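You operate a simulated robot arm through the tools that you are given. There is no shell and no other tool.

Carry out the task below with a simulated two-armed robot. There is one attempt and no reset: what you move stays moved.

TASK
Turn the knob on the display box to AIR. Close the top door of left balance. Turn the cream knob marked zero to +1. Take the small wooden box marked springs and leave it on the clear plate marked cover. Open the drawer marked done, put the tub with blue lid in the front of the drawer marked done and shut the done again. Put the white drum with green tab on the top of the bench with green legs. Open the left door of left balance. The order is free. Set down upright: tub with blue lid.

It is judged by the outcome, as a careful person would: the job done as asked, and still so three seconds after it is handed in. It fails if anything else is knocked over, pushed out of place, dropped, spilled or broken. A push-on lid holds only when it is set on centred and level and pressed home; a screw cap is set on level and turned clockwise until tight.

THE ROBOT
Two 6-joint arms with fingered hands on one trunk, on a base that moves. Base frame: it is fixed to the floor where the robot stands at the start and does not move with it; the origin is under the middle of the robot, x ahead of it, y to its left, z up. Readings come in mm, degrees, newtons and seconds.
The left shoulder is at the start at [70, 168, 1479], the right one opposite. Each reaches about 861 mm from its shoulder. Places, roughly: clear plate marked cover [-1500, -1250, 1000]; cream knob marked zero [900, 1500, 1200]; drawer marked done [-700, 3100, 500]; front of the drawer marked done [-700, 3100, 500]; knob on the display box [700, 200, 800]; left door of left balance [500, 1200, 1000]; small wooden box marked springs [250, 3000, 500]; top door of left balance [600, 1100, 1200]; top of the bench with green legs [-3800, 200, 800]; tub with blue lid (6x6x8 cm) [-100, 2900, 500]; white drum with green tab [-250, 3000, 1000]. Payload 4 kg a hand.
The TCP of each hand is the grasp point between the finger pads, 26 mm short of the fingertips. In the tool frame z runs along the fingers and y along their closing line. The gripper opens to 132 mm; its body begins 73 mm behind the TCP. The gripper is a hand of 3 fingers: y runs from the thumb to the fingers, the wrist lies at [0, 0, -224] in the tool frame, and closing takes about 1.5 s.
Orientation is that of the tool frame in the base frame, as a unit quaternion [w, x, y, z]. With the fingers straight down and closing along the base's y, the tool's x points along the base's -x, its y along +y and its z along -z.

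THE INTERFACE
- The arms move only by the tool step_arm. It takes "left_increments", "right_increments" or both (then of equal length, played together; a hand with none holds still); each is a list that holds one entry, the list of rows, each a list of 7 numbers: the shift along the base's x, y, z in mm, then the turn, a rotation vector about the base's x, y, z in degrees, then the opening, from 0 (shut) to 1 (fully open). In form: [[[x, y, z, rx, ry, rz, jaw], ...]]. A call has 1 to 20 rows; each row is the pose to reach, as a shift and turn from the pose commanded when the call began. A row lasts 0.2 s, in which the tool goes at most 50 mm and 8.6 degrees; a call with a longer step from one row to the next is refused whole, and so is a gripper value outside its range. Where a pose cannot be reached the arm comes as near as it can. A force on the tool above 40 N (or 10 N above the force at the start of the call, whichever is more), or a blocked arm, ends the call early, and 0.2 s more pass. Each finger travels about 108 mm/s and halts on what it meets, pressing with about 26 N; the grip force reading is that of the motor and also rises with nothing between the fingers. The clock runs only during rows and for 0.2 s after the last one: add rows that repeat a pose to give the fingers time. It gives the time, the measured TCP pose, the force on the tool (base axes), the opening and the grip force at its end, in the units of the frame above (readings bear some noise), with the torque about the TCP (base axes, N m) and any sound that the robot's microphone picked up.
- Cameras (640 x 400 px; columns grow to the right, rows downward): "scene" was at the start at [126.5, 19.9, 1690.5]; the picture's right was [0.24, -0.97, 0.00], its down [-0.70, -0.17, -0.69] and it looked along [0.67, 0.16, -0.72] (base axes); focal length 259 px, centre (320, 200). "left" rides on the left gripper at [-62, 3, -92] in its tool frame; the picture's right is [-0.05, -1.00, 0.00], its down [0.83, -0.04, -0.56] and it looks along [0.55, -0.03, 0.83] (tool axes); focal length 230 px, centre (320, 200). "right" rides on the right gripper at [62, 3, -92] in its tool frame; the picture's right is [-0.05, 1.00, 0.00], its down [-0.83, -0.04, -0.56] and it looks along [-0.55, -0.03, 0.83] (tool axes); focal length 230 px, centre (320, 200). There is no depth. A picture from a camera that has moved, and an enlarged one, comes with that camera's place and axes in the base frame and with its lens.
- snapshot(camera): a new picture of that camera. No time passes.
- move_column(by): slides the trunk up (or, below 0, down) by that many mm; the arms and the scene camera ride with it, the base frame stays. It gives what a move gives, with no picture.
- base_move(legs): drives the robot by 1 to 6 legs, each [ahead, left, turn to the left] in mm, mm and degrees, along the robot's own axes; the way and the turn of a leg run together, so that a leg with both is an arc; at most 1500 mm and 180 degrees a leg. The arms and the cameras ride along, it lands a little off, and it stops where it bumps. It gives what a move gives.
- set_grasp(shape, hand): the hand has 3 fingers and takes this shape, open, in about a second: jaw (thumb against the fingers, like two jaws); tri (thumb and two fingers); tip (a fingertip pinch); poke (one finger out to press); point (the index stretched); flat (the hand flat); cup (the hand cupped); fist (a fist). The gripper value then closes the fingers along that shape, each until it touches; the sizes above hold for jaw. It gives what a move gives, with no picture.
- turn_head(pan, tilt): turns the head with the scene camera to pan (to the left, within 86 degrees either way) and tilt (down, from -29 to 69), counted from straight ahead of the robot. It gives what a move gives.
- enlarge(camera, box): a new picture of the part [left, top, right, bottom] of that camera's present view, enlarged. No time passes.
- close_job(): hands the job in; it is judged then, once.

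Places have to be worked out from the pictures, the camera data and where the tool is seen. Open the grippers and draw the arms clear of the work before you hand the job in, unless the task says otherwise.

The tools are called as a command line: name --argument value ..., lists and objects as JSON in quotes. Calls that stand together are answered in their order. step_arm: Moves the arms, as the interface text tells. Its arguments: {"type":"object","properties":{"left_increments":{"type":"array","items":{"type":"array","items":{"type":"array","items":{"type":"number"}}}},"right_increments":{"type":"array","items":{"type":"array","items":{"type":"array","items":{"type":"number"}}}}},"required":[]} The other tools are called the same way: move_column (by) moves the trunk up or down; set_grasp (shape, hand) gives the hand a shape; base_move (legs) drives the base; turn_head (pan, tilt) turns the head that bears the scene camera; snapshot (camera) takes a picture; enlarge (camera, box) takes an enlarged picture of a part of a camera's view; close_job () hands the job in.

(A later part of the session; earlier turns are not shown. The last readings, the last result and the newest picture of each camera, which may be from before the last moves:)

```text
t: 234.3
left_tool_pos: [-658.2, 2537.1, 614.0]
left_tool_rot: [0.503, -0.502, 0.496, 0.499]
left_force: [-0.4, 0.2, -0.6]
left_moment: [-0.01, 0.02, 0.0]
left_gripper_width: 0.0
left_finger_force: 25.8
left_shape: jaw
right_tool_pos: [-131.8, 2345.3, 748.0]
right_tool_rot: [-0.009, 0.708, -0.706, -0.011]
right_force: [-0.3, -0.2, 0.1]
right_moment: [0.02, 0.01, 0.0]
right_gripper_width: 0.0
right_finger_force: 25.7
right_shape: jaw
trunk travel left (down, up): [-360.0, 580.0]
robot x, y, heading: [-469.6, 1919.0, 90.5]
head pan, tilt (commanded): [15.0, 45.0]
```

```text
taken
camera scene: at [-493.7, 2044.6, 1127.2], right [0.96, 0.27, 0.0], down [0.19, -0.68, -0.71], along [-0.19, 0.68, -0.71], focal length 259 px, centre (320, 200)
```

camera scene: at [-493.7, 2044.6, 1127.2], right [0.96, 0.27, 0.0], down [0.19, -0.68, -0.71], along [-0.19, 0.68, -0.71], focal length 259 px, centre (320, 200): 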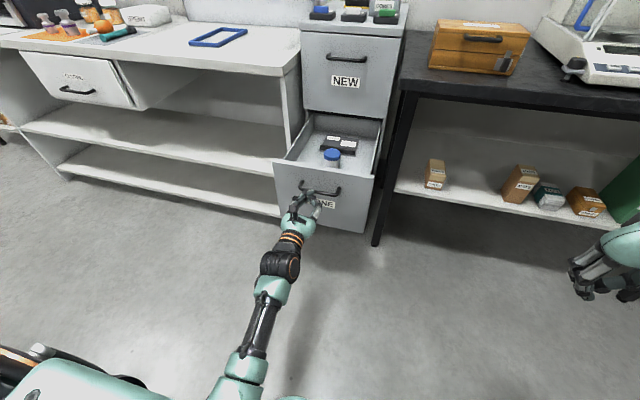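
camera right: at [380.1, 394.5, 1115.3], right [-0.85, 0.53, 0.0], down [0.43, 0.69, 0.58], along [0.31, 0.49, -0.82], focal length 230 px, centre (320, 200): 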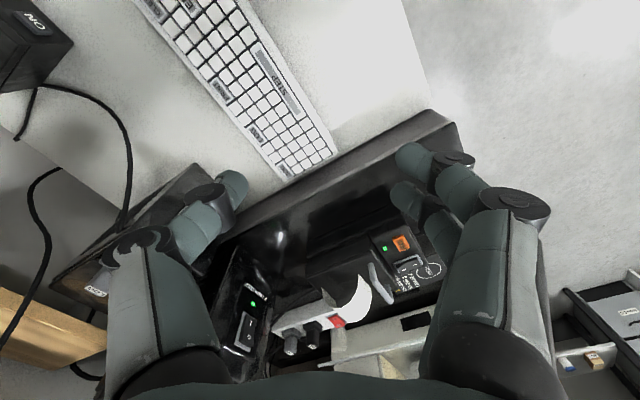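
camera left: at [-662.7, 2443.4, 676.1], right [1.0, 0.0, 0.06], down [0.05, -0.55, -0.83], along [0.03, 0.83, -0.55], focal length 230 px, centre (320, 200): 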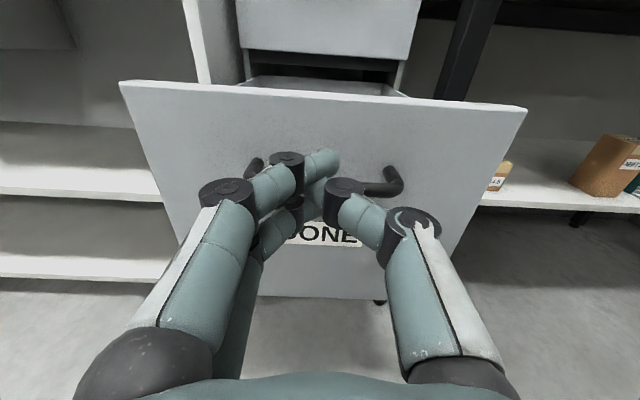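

The closed fingers point at the panel just above the handle. I raise 4 mm and push by driving the base forward.

step_arm --left_increments '[[[0, 10, 3, 0, 0, 0, 0], [2, 30, 5, 0, 0, 0, 0], [3, 60, 5, 0, 0, 0, 0]]]'

base_move --legs '[[200, 0, 0]]'

snapshot --camera "left"

snapshot --camera "scene"

```text
t: 235.1
left_tool_pos: [-653.2, 2598.5, 619.7]
left_tool_rot: [-0.502, 0.503, -0.497, -0.498]
left_force: [0.4, -0.5, 0.6]
left_moment: [0.01, -0.01, -0.02]
left_gripper_width: 0.0
left_finger_force: 25.8
left_shape: jaw
right_tool_pos: [-132.5, 2344.7, 748.8]
right_tool_rot: [-0.009, 0.708, -0.706, -0.01]
right_force: [-0.2, 0.1, 0.1]
right_moment: [0.02, 0.03, 0.02]
right_gripper_width: 0.0
right_finger_force: 26.0
right_shape: jaw
trunk travel left (down, up): [-360.0, 580.0]
robot x, y, heading: [-472.3, 1915.3, 90.6]
head pan, tilt (commanded): [15.0, 45.0]
```

```text
t: 236.7
left_tool_pos: [-659.9, 2796.6, 618.8]
left_tool_rot: [-0.5, 0.505, -0.495, -0.5]
left_force: [-0.2, 0.3, 0.1]
left_moment: [0.0, -0.01, -0.03]
left_gripper_width: 0.2
left_finger_force: 25.7
left_shape: jaw
right_tool_pos: [-137.0, 2546.6, 749.1]
right_tool_rot: [-0.009, 0.711, -0.703, -0.01]
right_force: [0.4, 0.5, 0.3]
right_moment: [-0.01, -0.07, -0.02]
right_gripper_width: 0.0
right_finger_force: 26.8
right_shape: jaw
trunk travel left (down, up): [-360.0, 580.0]
robot x, y, heading: [-472.7, 2114.3, 90.8]
head pan, tilt (commanded): [15.0, 45.0]
```

```text
taken
camera left: at [-663.8, 2703.3, 680.9], right [1.0, 0.01, 0.06], down [0.06, -0.55, -0.83], along [0.03, 0.83, -0.55], focal length 230 px, centre (320, 200)
```

left: 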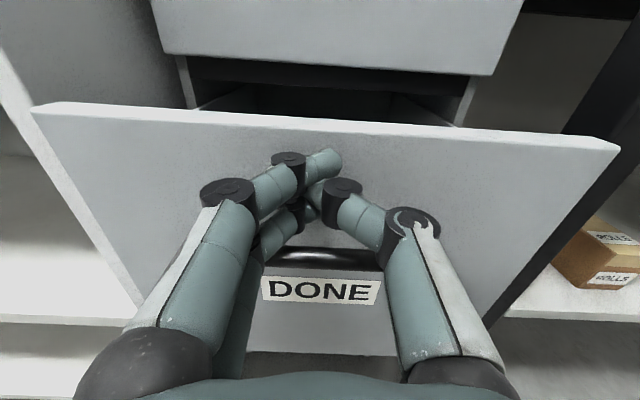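

```text
taken
camera scene: at [-496.8, 2245.3, 1127.0], right [0.96, 0.27, 0.0], down [0.19, -0.68, -0.71], along [-0.19, 0.68, -0.71], focal length 259 px, centre (320, 200)
```

scene: 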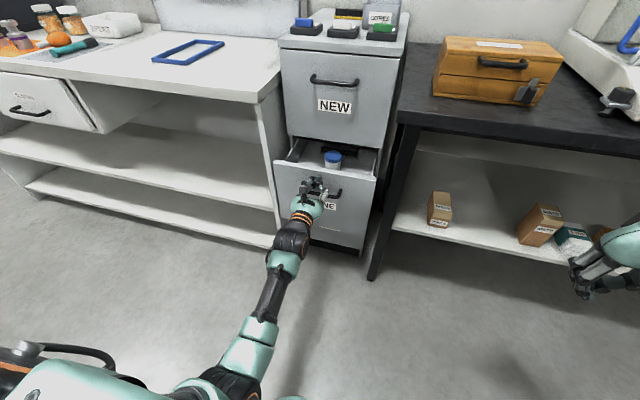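

The drawer slides in with the tub standing. I push 120 mm more, then finish with the arm in small steps.

base_move --legs '[[115, 0, -0.5]]'

step_arm --left_increments '[[[0, 5, 0, 0, 0, 0, 0], [0, 10, 0, 0, 0, 0, 0], [0, 15, 0, 0, 0, 0, 0]]]'

snapshot --camera "left"

snapshot --camera "scene"

```text
t: 237.9
left_tool_pos: [-654.2, 2914.9, 618.8]
left_tool_rot: [0.503, -0.502, 0.498, 0.497]
left_force: [-0.4, -0.1, -0.7]
left_moment: [0.0, 0.03, 0.02]
left_gripper_width: 0.2
left_finger_force: 25.8
left_shape: jaw
right_tool_pos: [-134.3, 2660.6, 748.1]
right_tool_rot: [0.009, -0.706, 0.708, 0.009]
right_force: [-0.8, 0.5, 0.9]
right_moment: [-0.02, 0.0, -0.02]
right_gripper_width: 0.2
right_finger_force: 26.0
right_shape: jaw
trunk travel left (down, up): [-360.0, 580.0]
robot x, y, heading: [-476.1, 2229.4, 90.2]
head pan, tilt (commanded): [15.0, 45.0]
```

```text
t: 238.8
left_tool_pos: [-654.7, 2928.3, 619.3]
left_tool_rot: [0.503, -0.503, 0.497, 0.497]
left_force: [0.9, -0.5, -0.4]
left_moment: [-0.01, -0.01, -0.02]
left_gripper_width: 0.0
left_finger_force: 25.6
left_shape: jaw
right_tool_pos: [-133.9, 2659.8, 748.9]
right_tool_rot: [0.009, -0.707, 0.707, 0.011]
right_force: [0.5, -0.5, 0.1]
right_moment: [-0.01, 0.0, 0.0]
right_gripper_width: 0.0
right_finger_force: 25.6
right_shape: jaw
trunk travel left (down, up): [-360.0, 580.0]
robot x, y, heading: [-472.8, 2233.5, 90.2]
head pan, tilt (commanded): [15.0, 45.0]
```

```text
taken
camera left: at [-658.3, 2835.6, 681.6], right [1.0, 0.0, 0.06], down [0.05, -0.56, -0.83], along [0.04, 0.83, -0.55], focal length 230 px, centre (320, 200)
```

left: 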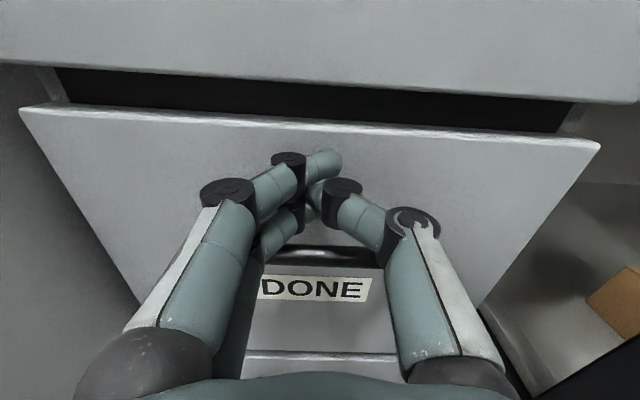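

```text
taken
camera scene: at [-496.4, 2361.1, 1127.1], right [0.96, 0.26, 0.0], down [0.19, -0.68, -0.71], along [-0.19, 0.68, -0.71], focal length 259 px, centre (320, 200)
```

scene: 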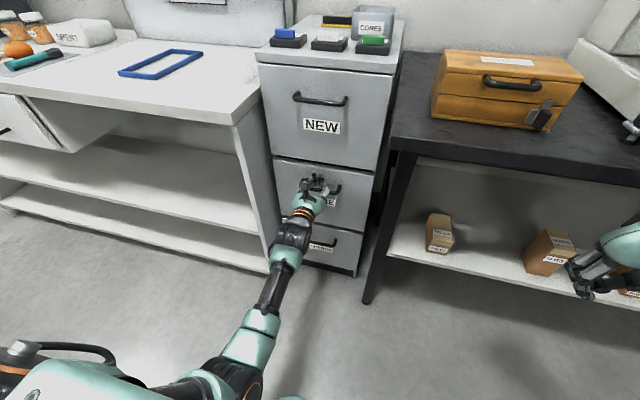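

The panel still stands slightly proud. I continue pushing in small steps until the force rises.

step_arm --left_increments '[[[0, 5, 0, 0, 0, 0, 0], [0, 10, 0, 0, 0, 0, 0], [0, 15, 0, 0, 0, 0, 0], [0, 20, 0, 0, 0, 0, 0]]]'

snapshot --camera "left"

```text
t: 239.5
left_tool_pos: [-654.5, 2936.8, 618.8]
left_tool_rot: [0.503, -0.503, 0.496, 0.498]
left_force: [1.4, -21.8, 5.4]
left_moment: [0.13, 0.01, -0.03]
left_gripper_width: 0.0
left_finger_force: 25.7
left_shape: jaw
right_tool_pos: [-135.4, 2656.1, 749.8]
right_tool_rot: [-0.01, 0.708, -0.706, -0.011]
right_force: [-0.9, 0.5, 0.4]
right_moment: [-0.01, 0.02, 0.04]
right_gripper_width: 0.1
right_finger_force: 26.4
right_shape: jaw
trunk travel left (down, up): [-360.0, 580.0]
robot x, y, heading: [-476.5, 2229.8, 90.0]
head pan, tilt (commanded): [15.0, 45.0]
stopped in row 3 (left hand): the force on the tool passed its limit at 46 N (the readings are from after the stop); the commanded pose is now the measured one
```

```text
taken
camera left: at [-658.6, 2843.7, 680.7], right [1.0, 0.0, 0.06], down [0.05, -0.55, -0.83], along [0.04, 0.83, -0.55], focal length 230 px, centre (320, 200)
```

left: 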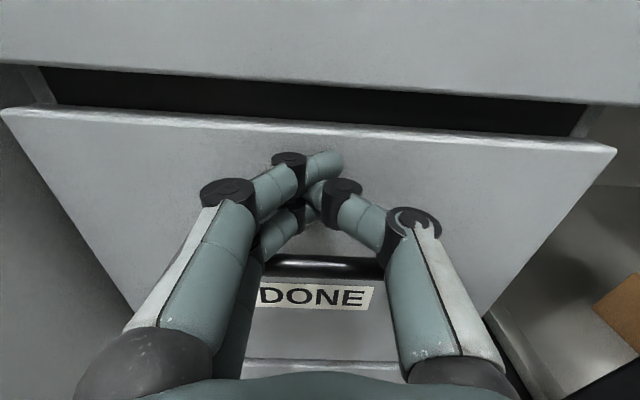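

Force rose to 46 N: the drawer has hit its closed stop. I back the hand off and verify that the fronts are flush.

step_arm --left_increments '[[[0, -10, 0, 0, 0, 0, 0], [0, -30, 0, 0, 0, 0, 0], [0, -60, 0, 0, 0, 0, 0], [0, -90, 0, 0, 0, 0, 0]]]'

base_move --legs '[[-200, 0, 0]]'

turn_head --pan 15 --tilt 35

enlarge --camera "scene" --box '[240, 50, 440, 250]'

```text
t: 240.5
left_tool_pos: [-656.7, 2849.2, 618.9]
left_tool_rot: [0.502, -0.501, 0.5, 0.497]
left_force: [0.1, -0.5, -1.1]
left_moment: [-0.01, -0.02, -0.02]
left_gripper_width: 0.0
left_finger_force: 26.2
left_shape: jaw
right_tool_pos: [-133.5, 2658.1, 749.0]
right_tool_rot: [-0.009, 0.707, -0.707, -0.011]
right_force: [0.0, 0.0, -0.3]
right_moment: [-0.04, -0.01, -0.02]
right_gripper_width: 0.0
right_finger_force: 25.9
right_shape: jaw
trunk travel left (down, up): [-360.0, 580.0]
robot x, y, heading: [-474.1, 2229.6, 90.4]
head pan, tilt (commanded): [15.0, 45.0]
```

```text
t: 242.1
left_tool_pos: [-659.7, 2646.0, 617.0]
left_tool_rot: [-0.5, 0.505, -0.498, -0.497]
left_force: [0.0, -0.9, -0.5]
left_moment: [0.01, -0.03, 0.04]
left_gripper_width: 0.0
left_finger_force: 26.7
left_shape: jaw
right_tool_pos: [-135.2, 2459.6, 750.0]
right_tool_rot: [-0.01, 0.711, -0.703, -0.011]
right_force: [0.9, -0.1, 0.4]
right_moment: [0.01, -0.01, -0.04]
right_gripper_width: 0.0
right_finger_force: 25.7
right_shape: jaw
trunk travel left (down, up): [-360.0, 580.0]
robot x, y, heading: [-467.2, 2026.3, 90.8]
head pan, tilt (commanded): [15.0, 45.0]
```

```text
t: 242.8
left_tool_pos: [-658.7, 2646.8, 616.4]
left_tool_rot: [-0.499, 0.505, -0.498, -0.498]
left_force: [-0.3, 0.5, 0.1]
left_moment: [-0.01, -0.04, 0.03]
left_gripper_width: 0.1
left_finger_force: 25.9
left_shape: jaw
right_tool_pos: [-136.2, 2459.2, 748.4]
right_tool_rot: [-0.009, 0.71, -0.704, -0.01]
right_force: [0.7, -0.2, -0.5]
right_moment: [0.03, 0.01, -0.01]
right_gripper_width: 0.0
right_finger_force: 25.9
right_shape: jaw
trunk travel left (down, up): [-360.0, 580.0]
robot x, y, heading: [-471.6, 2028.6, 90.5]
head pan, tilt (commanded): [15.0, 35.0]
```

```text
2.00 times, centred on (340, 150) of scene
camera zoom: at [-497.6, 2164.2, 1141.9], right [0.96, 0.27, 0.0], down [0.16, -0.55, -0.82], along [-0.22, 0.79, -0.57], focal length 517 px, centre (280, 300)
```

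zoom: 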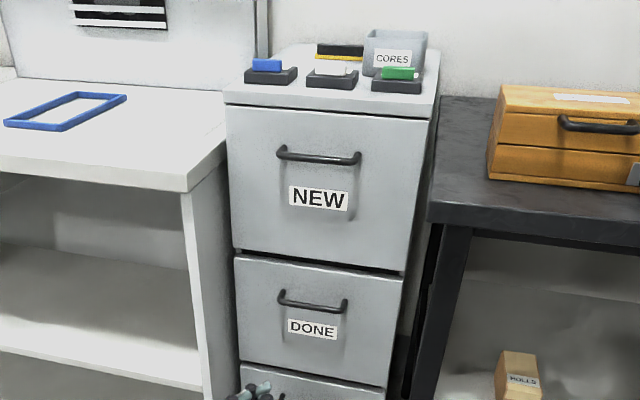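

DONE is shut flush. Next the springs box: I turn the left hand back to the pick orientation and drive to stand in front of the box.

step_arm --left_increments '[[[0, 9, -19, -7.9, 0, 0, 0.2], [1, 14, -36, -15.9, 0, 0, 0.5], [1, 14, -51, -23.8, 0, 0, 0.7], [2, 10, -65, -31.8, 0, 0, 0.75], [2, 3, -76, -39.7, 0, 0, 0.75], [3, -7, -85, -47.6, 0, 0, 0.75], [3, -20, -90, -55.6, 0, 0, 0.75], [3, -36, -92, -63.5, 0, 0, 0.75]]]'

move_column --by 50

base_move --legs '[[0, -930, 0], [0, 0, -0.5]]'

snapshot --camera "scene"

```text
t: 244.6
left_tool_pos: [-661.5, 2609.0, 521.5]
left_tool_rot: [-0.153, 0.694, -0.685, -0.163]
left_force: [-0.5, 1.0, 0.1]
left_moment: [-0.03, -0.03, 0.03]
left_gripper_width: 99.0
left_finger_force: 0.1
left_shape: jaw
right_tool_pos: [-136.0, 2459.0, 747.0]
right_tool_rot: [-0.009, 0.71, -0.704, -0.011]
right_force: [-0.3, -0.8, 1.2]
right_moment: [0.01, 0.0, 0.04]
right_gripper_width: 0.0
right_finger_force: 26.0
right_shape: jaw
trunk travel left (down, up): [-360.0, 580.0]
robot x, y, heading: [-470.6, 2028.3, 90.8]
head pan, tilt (commanded): [15.0, 35.0]
```

```text
t: 245.6
left_tool_pos: [-661.0, 2609.8, 574.3]
left_tool_rot: [-0.156, 0.693, -0.685, -0.165]
left_force: [0.3, -0.6, 0.2]
left_moment: [0.0, 0.02, -0.01]
left_gripper_width: 98.9
left_finger_force: 0.1
left_shape: jaw
right_tool_pos: [-137.7, 2458.7, 798.4]
right_tool_rot: [-0.009, 0.71, -0.704, -0.011]
right_force: [0.1, -0.6, -0.1]
right_moment: [0.0, -0.01, 0.02]
right_gripper_width: 0.0
right_finger_force: 25.4
right_shape: jaw
trunk travel left (down, up): [-410.0, 530.0]
robot x, y, heading: [-474.0, 2028.0, 90.7]
head pan, tilt (commanded): [15.0, 35.0]
```

```text
t: 250.7
left_tool_pos: [277.8, 2620.7, 572.6]
left_tool_rot: [0.156, -0.686, 0.692, 0.164]
left_force: [-0.3, 0.7, 0.0]
left_moment: [-0.01, -0.03, 0.0]
left_gripper_width: 98.7
left_finger_force: 0.1
left_shape: jaw
right_tool_pos: [800.1, 2458.3, 797.4]
right_tool_rot: [0.008, -0.703, 0.711, 0.01]
right_force: [0.4, -0.3, 0.1]
right_moment: [-0.01, -0.01, -0.01]
right_gripper_width: 0.1
right_finger_force: 26.5
right_shape: jaw
trunk travel left (down, up): [-410.0, 530.0]
robot x, y, heading: [453.4, 2037.2, 89.4]
head pan, tilt (commanded): [15.0, 35.0]
```

```text
taken
camera scene: at [432.8, 2171.4, 1192.0], right [0.97, 0.25, 0.0], down [0.14, -0.56, -0.82], along [-0.21, 0.79, -0.57], focal length 259 px, centre (320, 200)
```

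scene: 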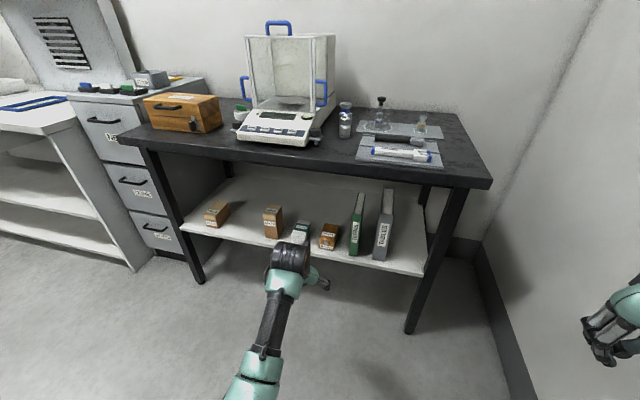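

I zoom on the springs box and neighbours, then approach within wrist-camera range.

enlarge --camera "scene" --box '[250, 180, 410, 290]'

base_move --legs '[[230, 0, 0.5]]'

snapshot --camera "left"

```text
3.64 times, centred on (330, 235) of scene
camera zoom: at [432.8, 2171.4, 1192.0], right [0.97, 0.25, 0.0], down [0.14, -0.56, -0.82], along [-0.21, 0.79, -0.57], focal length 940 px, centre (284, 73)
```

zoom: 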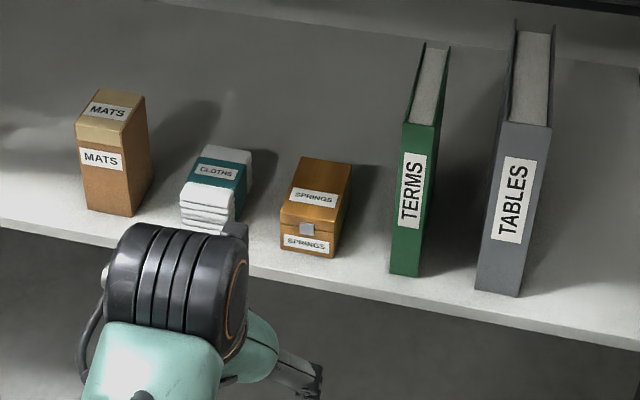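

```text
t: 252.5
left_tool_pos: [272.7, 2849.9, 573.5]
left_tool_rot: [-0.155, 0.689, -0.689, -0.164]
left_force: [1.1, 0.5, -0.1]
left_moment: [0.03, 0.0, -0.02]
left_gripper_width: 98.8
left_finger_force: 0.1
left_shape: jaw
right_tool_pos: [796.4, 2694.8, 798.0]
right_tool_rot: [0.008, -0.706, 0.708, 0.01]
right_force: [-0.1, -0.9, -0.4]
right_moment: [-0.03, 0.03, -0.03]
right_gripper_width: 0.0
right_finger_force: 26.5
right_shape: jaw
trunk travel left (down, up): [-410.0, 530.0]
robot x, y, heading: [456.5, 2263.5, 89.9]
head pan, tilt (commanded): [15.0, 35.0]
```

```text
taken
camera left: at [269.8, 2864.0, 683.9], right [1.0, 0.05, 0.01], down [0.05, -0.99, 0.13], along [0.02, -0.13, -0.99], focal length 230 px, centre (320, 200)
```

left: 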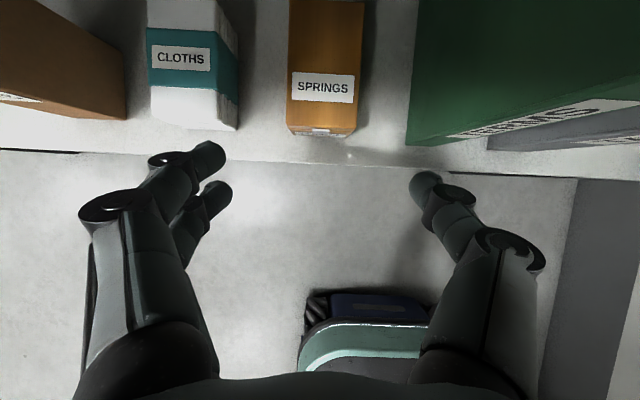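

The box occupies about x 240–304, y 2905–3003, z 405–470, with ≥66 mm free on each side. I approach along the finger axis to TCP ≈[272, 2943, 458] with 99 mm opening.

step_arm --left_increments '[[[-0.5, 18, 0, 0, 0, 0, 0.75], [-0.5, 35.5, 0, 0, 0, 0, 0.75], [-0.5, 49, -28, 0, 0, 0, 0.75], [-0.5, 63, -56, 0, 0, 0, 0.75], [-0.5, 77, -84, 0, 0, 0, 0.75], [-0.5, 87, -104, 0, 0, 0, 0.75], [-0.5, 93, -114, 0, 0, 0, 0.75]]]'

snapshot --camera "left"

enlarge --camera "scene" --box '[230, 220, 430, 340]'

```text
t: 254.1
left_tool_pos: [268.0, 2944.5, 459.9]
left_tool_rot: [-0.155, 0.69, -0.688, -0.165]
left_force: [-0.2, -0.6, -0.4]
left_moment: [0.03, -0.01, 0.02]
left_gripper_width: 98.7
left_finger_force: 0.0
left_shape: jaw
right_tool_pos: [796.1, 2695.1, 797.8]
right_tool_rot: [0.009, -0.707, 0.707, 0.01]
right_force: [-0.1, 0.2, 0.0]
right_moment: [-0.01, 0.0, 0.03]
right_gripper_width: 0.0
right_finger_force: 26.1
right_shape: jaw
trunk travel left (down, up): [-410.0, 530.0]
robot x, y, heading: [457.4, 2267.6, 90.2]
head pan, tilt (commanded): [15.0, 35.0]
```

```text
taken
camera left: at [266.9, 2958.0, 571.9], right [1.0, 0.05, 0.01], down [0.05, -0.99, 0.13], along [0.02, -0.13, -0.99], focal length 230 px, centre (320, 200)
```

left: 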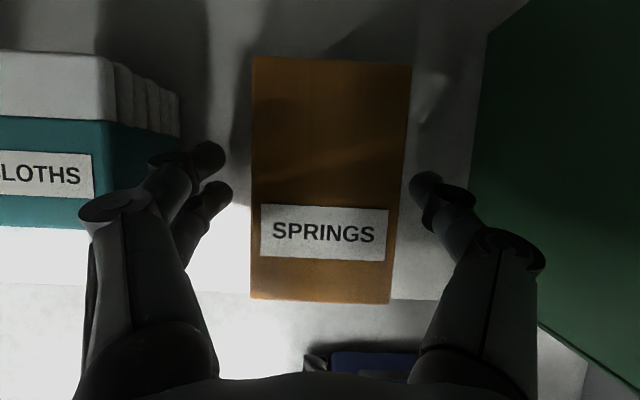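

```text
3.20 times, centred on (330, 280) of scene
camera zoom: at [431.8, 2402.6, 1192.0], right [0.97, 0.26, 0.0], down [0.15, -0.55, -0.82], along [-0.21, 0.79, -0.57], focal length 828 px, centre (288, -56)
```

zoom: 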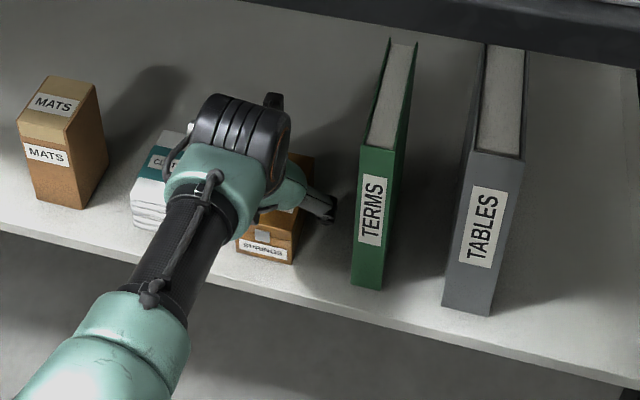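

The box is between the fingers, nearly centred. I shift 3 mm right and close.

step_arm --left_increments '[[[3, 0, 0, 0, 0, 0, 0.75], [3, 0, 0, 0, 0, 0, 0.6], [3, 0, 0, 0, 0, 0, 0.45], [3, 0, 0, 0, 0, 0, 0.35], [3, 0, 0, 0, 0, 0, 0.3], [3, 0, 0, 0, 0, 0, 0.3]]]'

step_arm --left_increments '[[[0, 0, 10, 0, 0, 0, 0.3], [0, -4, 25, 0, 0, 0, 0.3], [0, -14, 45, 0, 0, 0, 0.3], [0, -28, 70, 0, 0, 0, 0.3]]]'

snapshot --camera "left"

enlarge --camera "scene" --box '[230, 200, 430, 340]'

```text
t: 255.5
left_tool_pos: [273.4, 2942.1, 461.2]
left_tool_rot: [-0.156, 0.69, -0.688, -0.165]
left_force: [-0.4, 1.0, 0.1]
left_moment: [0.0, 0.01, -0.01]
left_gripper_width: 55.7
left_finger_force: 25.5
left_shape: jaw
right_tool_pos: [795.7, 2694.6, 798.0]
right_tool_rot: [0.009, -0.707, 0.707, 0.011]
right_force: [-0.1, 0.8, 0.0]
right_moment: [-0.01, 0.01, 0.0]
right_gripper_width: 0.0
right_finger_force: 26.1
right_shape: jaw
trunk travel left (down, up): [-410.0, 530.0]
robot x, y, heading: [456.6, 2269.5, 90.2]
head pan, tilt (commanded): [15.0, 35.0]
```

```text
t: 256.5
left_tool_pos: [274.4, 2914.6, 530.6]
left_tool_rot: [-0.155, 0.689, -0.688, -0.165]
left_force: [0.0, 0.5, -2.2]
left_moment: [-0.03, -0.02, 0.03]
left_gripper_width: 55.6
left_finger_force: 25.8
left_shape: jaw
right_tool_pos: [796.1, 2695.2, 798.5]
right_tool_rot: [0.01, -0.707, 0.708, 0.01]
right_force: [-0.3, -0.6, 0.4]
right_moment: [0.02, 0.0, -0.02]
right_gripper_width: 0.0
right_finger_force: 25.5
right_shape: jaw
trunk travel left (down, up): [-410.0, 530.0]
robot x, y, heading: [455.9, 2266.6, 90.1]
head pan, tilt (commanded): [15.0, 35.0]
```

```text
taken
camera left: at [271.7, 2928.1, 642.5], right [1.0, 0.05, 0.01], down [0.05, -0.99, 0.13], along [0.02, -0.13, -0.99], focal length 230 px, centre (320, 200)
```

left: 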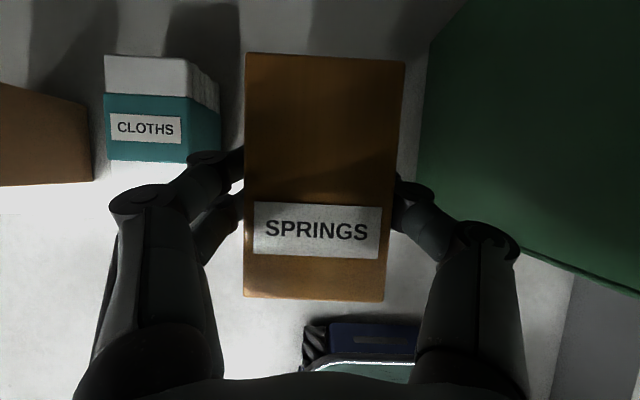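

```text
2.86 times, centred on (330, 270) of scene
camera zoom: at [431.9, 2402.2, 1192.0], right [0.97, 0.26, 0.0], down [0.15, -0.55, -0.82], along [-0.21, 0.79, -0.57], focal length 739 px, centre (291, 0)
```

zoom: 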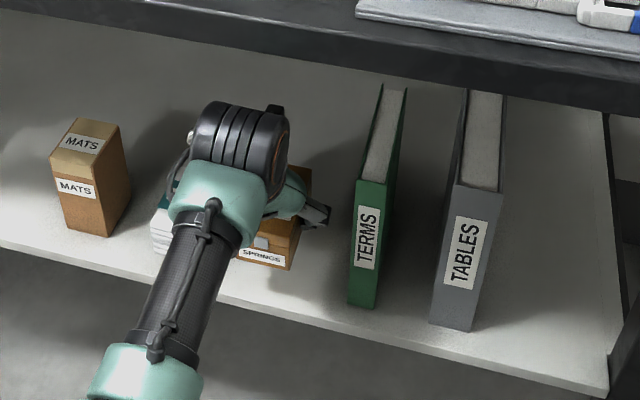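

The springs box is lifted cleanly. I back out from the bench, raise the trunk, and turn to heading 180° for the trip to the cover plate.

base_move --legs '[[-300, 0, 0]]'

move_column --by 400

base_move --legs '[[0, 0, 90], [800, 0, 0]]'

snapshot --camera "left"

turn_head --pan 60 --tilt 25

snapshot --camera "scene"

```text
t: 258.5
left_tool_pos: [275.0, 2619.5, 532.2]
left_tool_rot: [0.156, -0.688, 0.689, 0.165]
left_force: [-0.3, 0.0, -0.7]
left_moment: [0.01, -0.03, -0.04]
left_gripper_width: 55.6
left_finger_force: 25.8
left_shape: jaw
right_tool_pos: [798.2, 2397.2, 798.9]
right_tool_rot: [0.01, -0.706, 0.708, 0.011]
right_force: [0.7, 0.5, 0.2]
right_moment: [-0.01, 0.04, 0.02]
right_gripper_width: 0.0
right_finger_force: 26.0
right_shape: jaw
trunk travel left (down, up): [-410.0, 530.0]
robot x, y, heading: [455.8, 1973.3, 90.2]
head pan, tilt (commanded): [15.0, 35.0]
```

```text
t: 262.3
left_tool_pos: [274.6, 2620.4, 931.6]
left_tool_rot: [-0.156, 0.689, -0.689, -0.164]
left_force: [0.2, 0.8, -2.1]
left_moment: [-0.04, -0.01, 0.01]
left_gripper_width: 55.6
left_finger_force: 26.1
left_shape: jaw
right_tool_pos: [797.7, 2397.9, 1198.0]
right_tool_rot: [0.008, -0.706, 0.709, 0.01]
right_force: [-0.3, 0.1, -0.7]
right_moment: [0.0, -0.03, -0.02]
right_gripper_width: 0.0
right_finger_force: 25.9
right_shape: jaw
trunk travel left (down, up): [-810.0, 130.0]
robot x, y, heading: [459.3, 1971.9, 90.2]
head pan, tilt (commanded): [15.0, 35.0]
```

```text
t: 270.5
left_tool_pos: [-989.7, 1784.7, 931.9]
left_tool_rot: [0.007, 0.974, -0.001, -0.227]
left_force: [0.6, -0.6, -1.3]
left_moment: [-0.02, 0.0, 0.0]
left_gripper_width: 55.4
left_finger_force: 26.4
left_shape: jaw
right_tool_pos: [-767.2, 2307.2, 1198.1]
right_tool_rot: [0.0, 1.0, -0.004, -0.014]
right_force: [0.1, -0.1, 0.2]
right_moment: [0.01, 0.04, -0.02]
right_gripper_width: 0.0
right_finger_force: 26.0
right_shape: jaw
trunk travel left (down, up): [-810.0, 130.0]
robot x, y, heading: [-343.0, 1967.5, -180.0]
head pan, tilt (commanded): [15.0, 35.0]
```

```text
taken
camera left: at [-1004.8, 1782.1, 1042.4], right [-0.05, 1.0, 0.01], down [0.99, 0.05, 0.13], along [0.13, 0.02, -0.99], focal length 230 px, centre (320, 200)
```

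left: 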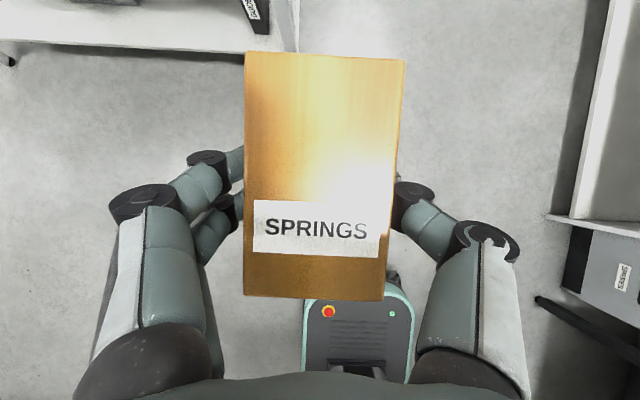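

```text
t: 271.6
left_tool_pos: [-991.5, 1784.6, 931.0]
left_tool_rot: [0.006, 0.974, -0.001, -0.227]
left_force: [-0.5, 0.9, -2.0]
left_moment: [-0.01, -0.02, 0.02]
left_gripper_width: 55.5
left_finger_force: 26.1
left_shape: jaw
right_tool_pos: [-769.1, 2305.8, 1197.7]
right_tool_rot: [0.002, 1.0, -0.003, -0.015]
right_force: [0.9, -1.4, -0.5]
right_moment: [0.02, -0.01, -0.05]
right_gripper_width: 0.0
right_finger_force: 25.9
right_shape: jaw
trunk travel left (down, up): [-810.0, 130.0]
robot x, y, heading: [-345.4, 1963.6, -179.9]
head pan, tilt (commanded): [60.0, 25.0]
```

```text
taken
camera scene: at [-440.0, 1887.1, 1607.7], right [-0.87, 0.5, 0.0], down [0.21, 0.37, -0.91], along [-0.45, -0.78, -0.42], focal length 259 px, centre (320, 200)
```

scene: 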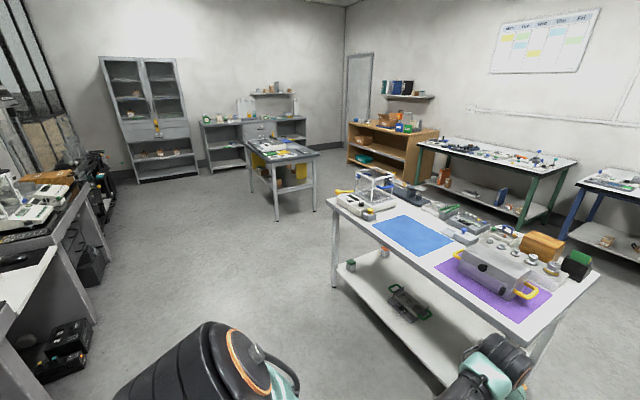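

I have a clear overview: the cover table is ahead beyond the mid bench. I strafe down the aisle (−y) along x≈−345 with the box held in front, and look again.

base_move --legs '[[0, 1500, 0], [0, 900, 0]]'

turn_head --pan 35 --tilt 28

snapshot --camera "scene"

```text
t: 283.4
left_tool_pos: [-946.1, -647.1, 931.7]
left_tool_rot: [0.01, 0.974, 0.02, -0.225]
left_force: [-0.5, -0.6, -2.1]
left_moment: [-0.02, -0.02, -0.01]
left_gripper_width: 55.6
left_finger_force: 25.4
left_shape: jaw
right_tool_pos: [-746.6, -114.3, 1198.3]
right_tool_rot: [0.001, 1.0, 0.018, -0.014]
right_force: [0.3, -0.4, -0.7]
right_moment: [0.0, -0.01, -0.03]
right_gripper_width: 0.4
right_finger_force: 26.6
right_shape: jaw
trunk travel left (down, up): [-810.0, 130.0]
robot x, y, heading: [-306.3, -436.9, -177.8]
head pan, tilt (commanded): [60.0, 25.0]
```

```text
t: 284.3
left_tool_pos: [-946.2, -646.6, 931.4]
left_tool_rot: [0.012, 0.974, 0.02, -0.225]
left_force: [-0.2, 0.7, -1.6]
left_moment: [-0.04, -0.01, 0.01]
left_gripper_width: 55.6
left_finger_force: 25.7
left_shape: jaw
right_tool_pos: [-745.3, -116.1, 1199.1]
right_tool_rot: [0.001, 1.0, 0.018, -0.013]
right_force: [-0.4, 0.4, -1.0]
right_moment: [-0.01, -0.01, -0.03]
right_gripper_width: 0.0
right_finger_force: 25.5
right_shape: jaw
trunk travel left (down, up): [-810.0, 130.0]
robot x, y, heading: [-304.4, -438.2, -177.5]
head pan, tilt (commanded): [35.0, 28.0]
```

```text
taken
camera scene: at [-429.9, -495.8, 1602.9], right [-0.61, 0.79, 0.0], down [0.37, 0.29, -0.88], along [-0.7, -0.54, -0.47], focal length 259 px, centre (320, 200)
```

scene: 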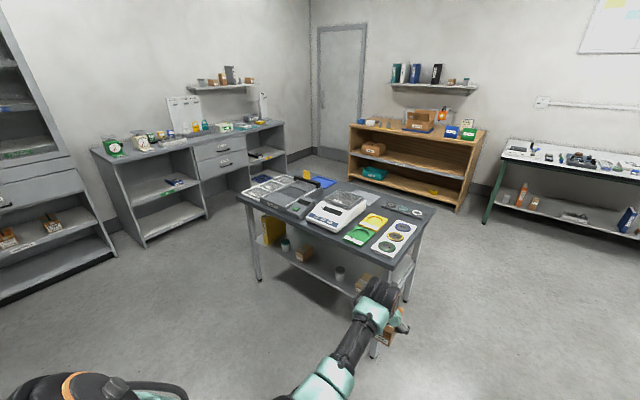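

The table with several plates is in view; I zoom in to find the clear plate marked COVER.

enlarge --camera "scene" --box '[230, 160, 440, 275]'

enlarge --camera "scene" --box '[330, 180, 430, 260]'

enlarge --camera "scene" --box '[235, 165, 335, 235]'

```text
3.05 times, centred on (335, 218) of scene
camera zoom: at [-429.9, -495.8, 1602.9], right [-0.61, 0.79, 0.0], down [0.37, 0.29, -0.88], along [-0.7, -0.54, -0.47], focal length 788 px, centre (274, 147)
```

zoom: 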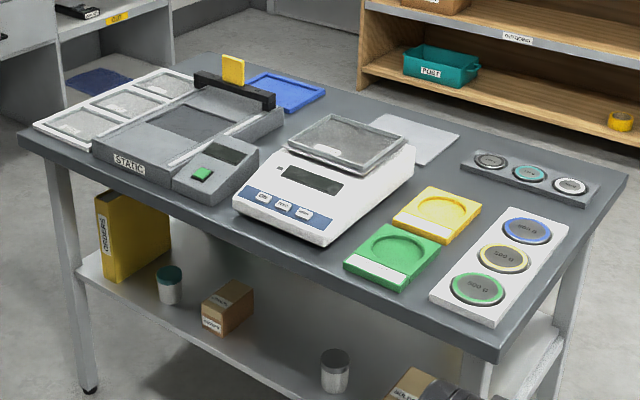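

```text
5.00 times, centred on (380, 220) of scene
camera zoom: at [-429.9, -495.8, 1602.9], right [-0.61, 0.79, 0.0], down [0.37, 0.29, -0.88], along [-0.7, -0.54, -0.47], focal length 1293 px, centre (20, 100)
```

zoom: 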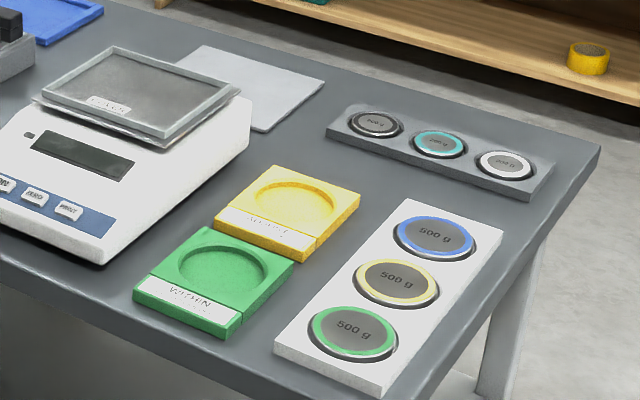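

```text
5.71 times, centred on (285, 200) of scene
camera zoom: at [-429.9, -495.8, 1602.9], right [-0.61, 0.79, 0.0], down [0.37, 0.29, -0.88], along [-0.7, -0.54, -0.47], focal length 1478 px, centre (520, 200)
```

zoom: 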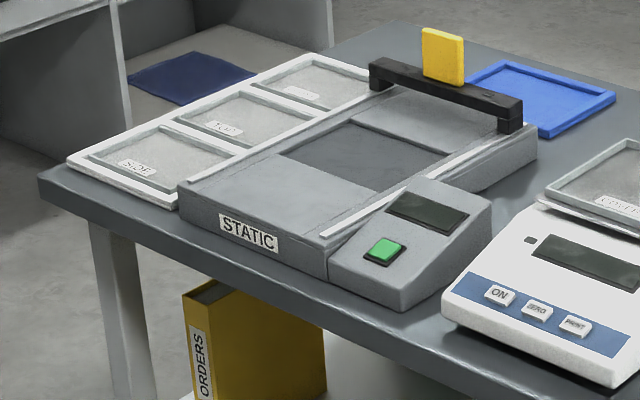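

I enlarge the labels on the clear plates.

enlarge --camera "scene" --box '[330, 190, 370, 215]'

enlarge --camera "scene" --box '[240, 170, 300, 205]'

```text
16.00 times, centred on (350, 202) of scene
camera zoom: at [-429.9, -495.8, 1602.9], right [-0.61, 0.79, 0.0], down [0.37, 0.29, -0.88], along [-0.7, -0.54, -0.47], focal length 4138 px, centre (-160, 160)
```

zoom: 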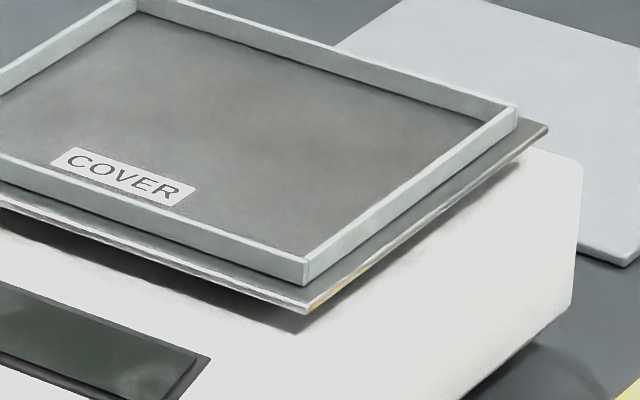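

```text
10.67 times, centred on (270, 188) of scene
camera zoom: at [-429.9, -495.8, 1602.9], right [-0.61, 0.79, 0.0], down [0.37, 0.29, -0.88], along [-0.7, -0.54, -0.47], focal length 2759 px, centre (853, 333)
```

zoom: 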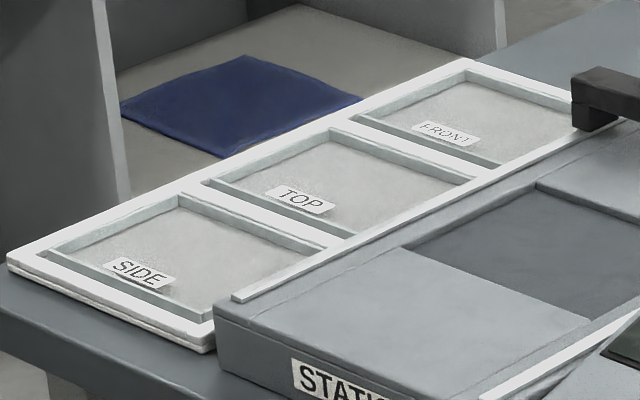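

The COVER plate is a clear tray on the scale's pan: about x −1560…−1418, y −1226…−1065, z≈960. I raise the trunk fully, straighten the heading and drive up with the box high.

move_column --by 130

base_move --legs '[[0, 0, -2.5], [0, 527, 0], [330, 0, 0]]'

turn_head --pan 15 --tilt 35

snapshot --camera "scene"

snapshot --camera "left"

```text
t: 285.9
left_tool_pos: [-946.4, -646.9, 1061.4]
left_tool_rot: [0.011, 0.974, 0.02, -0.226]
left_force: [0.6, -0.5, -2.6]
left_moment: [0.0, -0.04, 0.0]
left_gripper_width: 55.6
left_finger_force: 26.2
left_shape: jaw
right_tool_pos: [-746.1, -115.7, 1327.5]
right_tool_rot: [0.001, 1.0, 0.018, -0.013]
right_force: [0.1, -0.3, -1.0]
right_moment: [0.04, 0.03, 0.01]
right_gripper_width: 0.0
right_finger_force: 25.5
right_shape: jaw
trunk travel left (down, up): [-940.0, 0.0]
robot x, y, heading: [-308.2, -437.0, -177.6]
head pan, tilt (commanded): [35.0, 28.0]
```

```text
t: 291.1
left_tool_pos: [-1294.4, -1124.9, 1062.5]
left_tool_rot: [0.004, 0.974, -0.007, -0.227]
left_force: [0.5, -0.3, -1.7]
left_moment: [0.01, 0.01, 0.0]
left_gripper_width: 55.4
left_finger_force: 25.7
left_shape: jaw
right_tool_pos: [-1065.5, -605.2, 1329.2]
right_tool_rot: [0.0, 1.0, -0.009, -0.015]
right_force: [-0.1, 0.4, -0.2]
right_moment: [0.01, 0.02, -0.01]
right_gripper_width: 0.0
right_finger_force: 25.7
right_shape: jaw
trunk travel left (down, up): [-940.0, 0.0]
robot x, y, heading: [-644.1, -949.4, 179.5]
head pan, tilt (commanded): [35.0, 28.0]
```

```text
t: 291.9
left_tool_pos: [-1296.5, -1125.0, 1060.3]
left_tool_rot: [0.004, 0.974, -0.008, -0.224]
left_force: [-0.1, 0.8, -2.3]
left_moment: [0.0, -0.04, -0.03]
left_gripper_width: 55.7
left_finger_force: 25.3
left_shape: jaw
right_tool_pos: [-1068.2, -604.5, 1328.0]
right_tool_rot: [0.0, 1.0, -0.008, -0.014]
right_force: [0.0, -0.8, 0.6]
right_moment: [-0.01, -0.05, 0.0]
right_gripper_width: 0.0
right_finger_force: 26.0
right_shape: jaw
trunk travel left (down, up): [-940.0, 0.0]
robot x, y, heading: [-647.1, -951.4, 179.4]
head pan, tilt (commanded): [15.0, 35.0]
```

```text
taken
camera scene: at [-784.5, -971.4, 1721.9], right [-0.25, 0.97, 0.0], down [0.56, 0.14, -0.82], along [-0.79, -0.2, -0.57], focal length 259 px, centre (320, 200)
```

scene: 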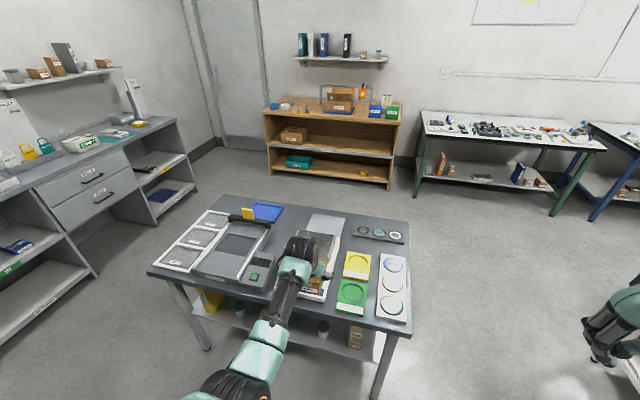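

```text
taken
camera left: at [-1312.3, -1126.7, 1171.4], right [-0.04, 1.0, 0.01], down [0.99, 0.03, 0.13], along [0.13, 0.01, -0.99], focal length 230 px, centre (320, 200)
```

left: 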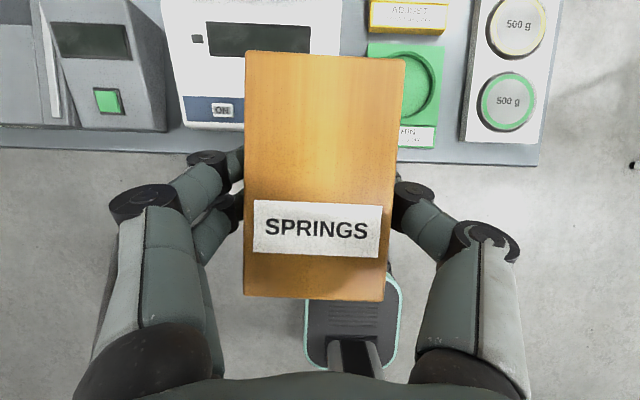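

The hand blocks the view of the pan; I check with the right wrist camera from the side.

snapshot --camera "right"

enlarge --camera "scene" --box '[230, 190, 400, 320]'

```text
taken
camera right: at [-1006.4, -609.0, 1418.5], right [-0.07, -1.0, 0.0], down [-0.81, 0.06, 0.58], along [-0.58, 0.04, -0.82], focal length 230 px, centre (320, 200)
```

right: 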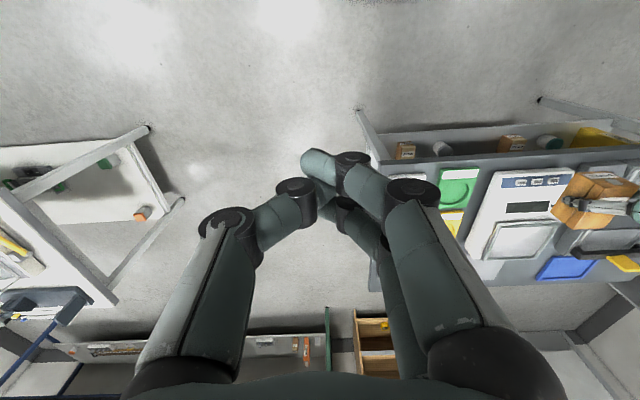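

```text
3.08 times, centred on (315, 255) of scene
camera zoom: at [-784.5, -971.4, 1721.9], right [-0.25, 0.97, 0.0], down [0.56, 0.14, -0.82], along [-0.79, -0.2, -0.57], focal length 796 px, centre (335, 31)
```

zoom: 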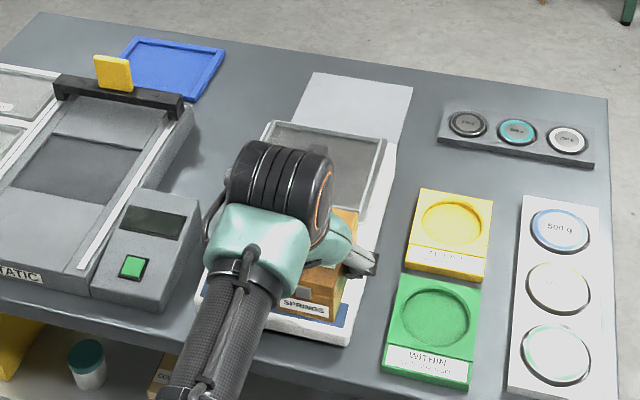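

From three views the plate comes out at z≈905, centre ≈[−1572, −1197]. I drive forward 268 and left 72 so the box hovers above it, then look.

base_move --legs '[[268, 72, 0.6]]'

snapshot --camera "right"

snapshot --camera "left"

turn_head --pan 20 --tilt 45

snapshot --camera "scene"

```text
t: 293.9
left_tool_pos: [-1565.9, -1192.7, 1063.7]
left_tool_rot: [0.005, 0.974, -0.005, -0.228]
left_force: [1.1, -1.1, -2.0]
left_moment: [0.02, 0.0, 0.03]
left_gripper_width: 55.6
left_finger_force: 25.5
left_shape: jaw
right_tool_pos: [-1337.7, -672.2, 1328.8]
right_tool_rot: [0.001, 1.0, -0.007, -0.014]
right_force: [0.2, -1.0, -0.1]
right_moment: [0.05, 0.03, -0.02]
right_gripper_width: 0.0
right_finger_force: 26.3
right_shape: jaw
trunk travel left (down, up): [-940.0, 0.0]
robot x, y, heading: [-917.5, -1016.4, 179.7]
head pan, tilt (commanded): [15.0, 35.0]
```

```text
taken
camera right: at [-1275.1, -677.3, 1419.5], right [-0.07, -1.0, 0.0], down [-0.81, 0.06, 0.58], along [-0.58, 0.03, -0.82], focal length 230 px, centre (320, 200)
```

right: 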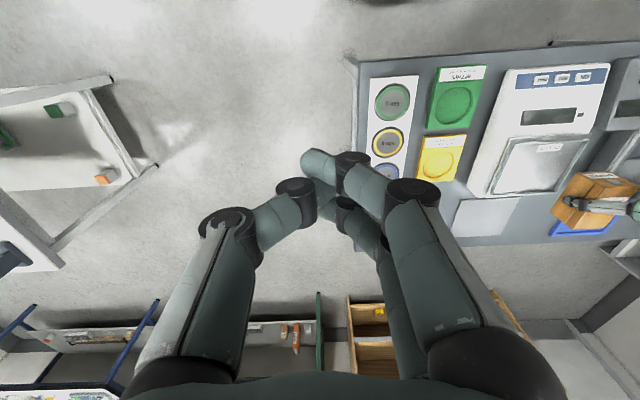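

```text
taken
camera left: at [-1580.1, -1196.2, 1173.5], right [-0.04, 1.0, 0.01], down [0.99, 0.04, 0.13], along [0.13, 0.01, -0.99], focal length 230 px, centre (320, 200)
```

left: 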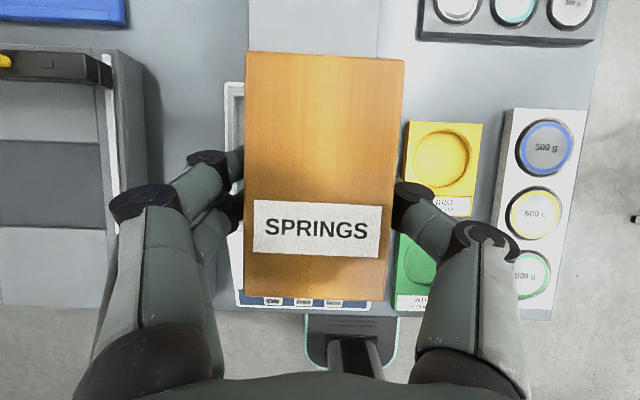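

```text
t: 294.6
left_tool_pos: [-1567.2, -1194.2, 1061.2]
left_tool_rot: [0.005, 0.974, -0.006, -0.226]
left_force: [-0.1, -0.4, -2.3]
left_moment: [0.01, -0.06, 0.02]
left_gripper_width: 55.5
left_finger_force: 25.9
left_shape: jaw
right_tool_pos: [-1340.7, -674.2, 1329.0]
right_tool_rot: [0.0, 1.0, -0.007, -0.014]
right_force: [-0.2, -0.2, -0.1]
right_moment: [0.0, 0.0, -0.02]
right_gripper_width: 0.0
right_finger_force: 26.1
right_shape: jaw
trunk travel left (down, up): [-940.0, 0.0]
robot x, y, heading: [-920.0, -1017.2, 179.2]
head pan, tilt (commanded): [20.0, 45.0]
```

```text
taken
camera scene: at [-1045.9, -1044.6, 1707.2], right [-0.33, 0.94, 0.0], down [0.67, 0.24, -0.71], along [-0.67, -0.24, -0.71], focal length 259 px, centre (320, 200)
```

scene: 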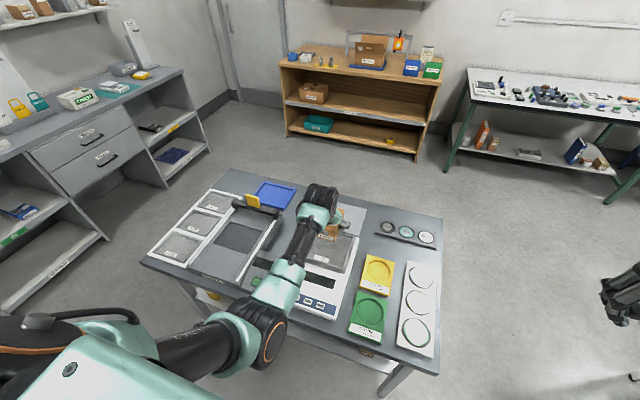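

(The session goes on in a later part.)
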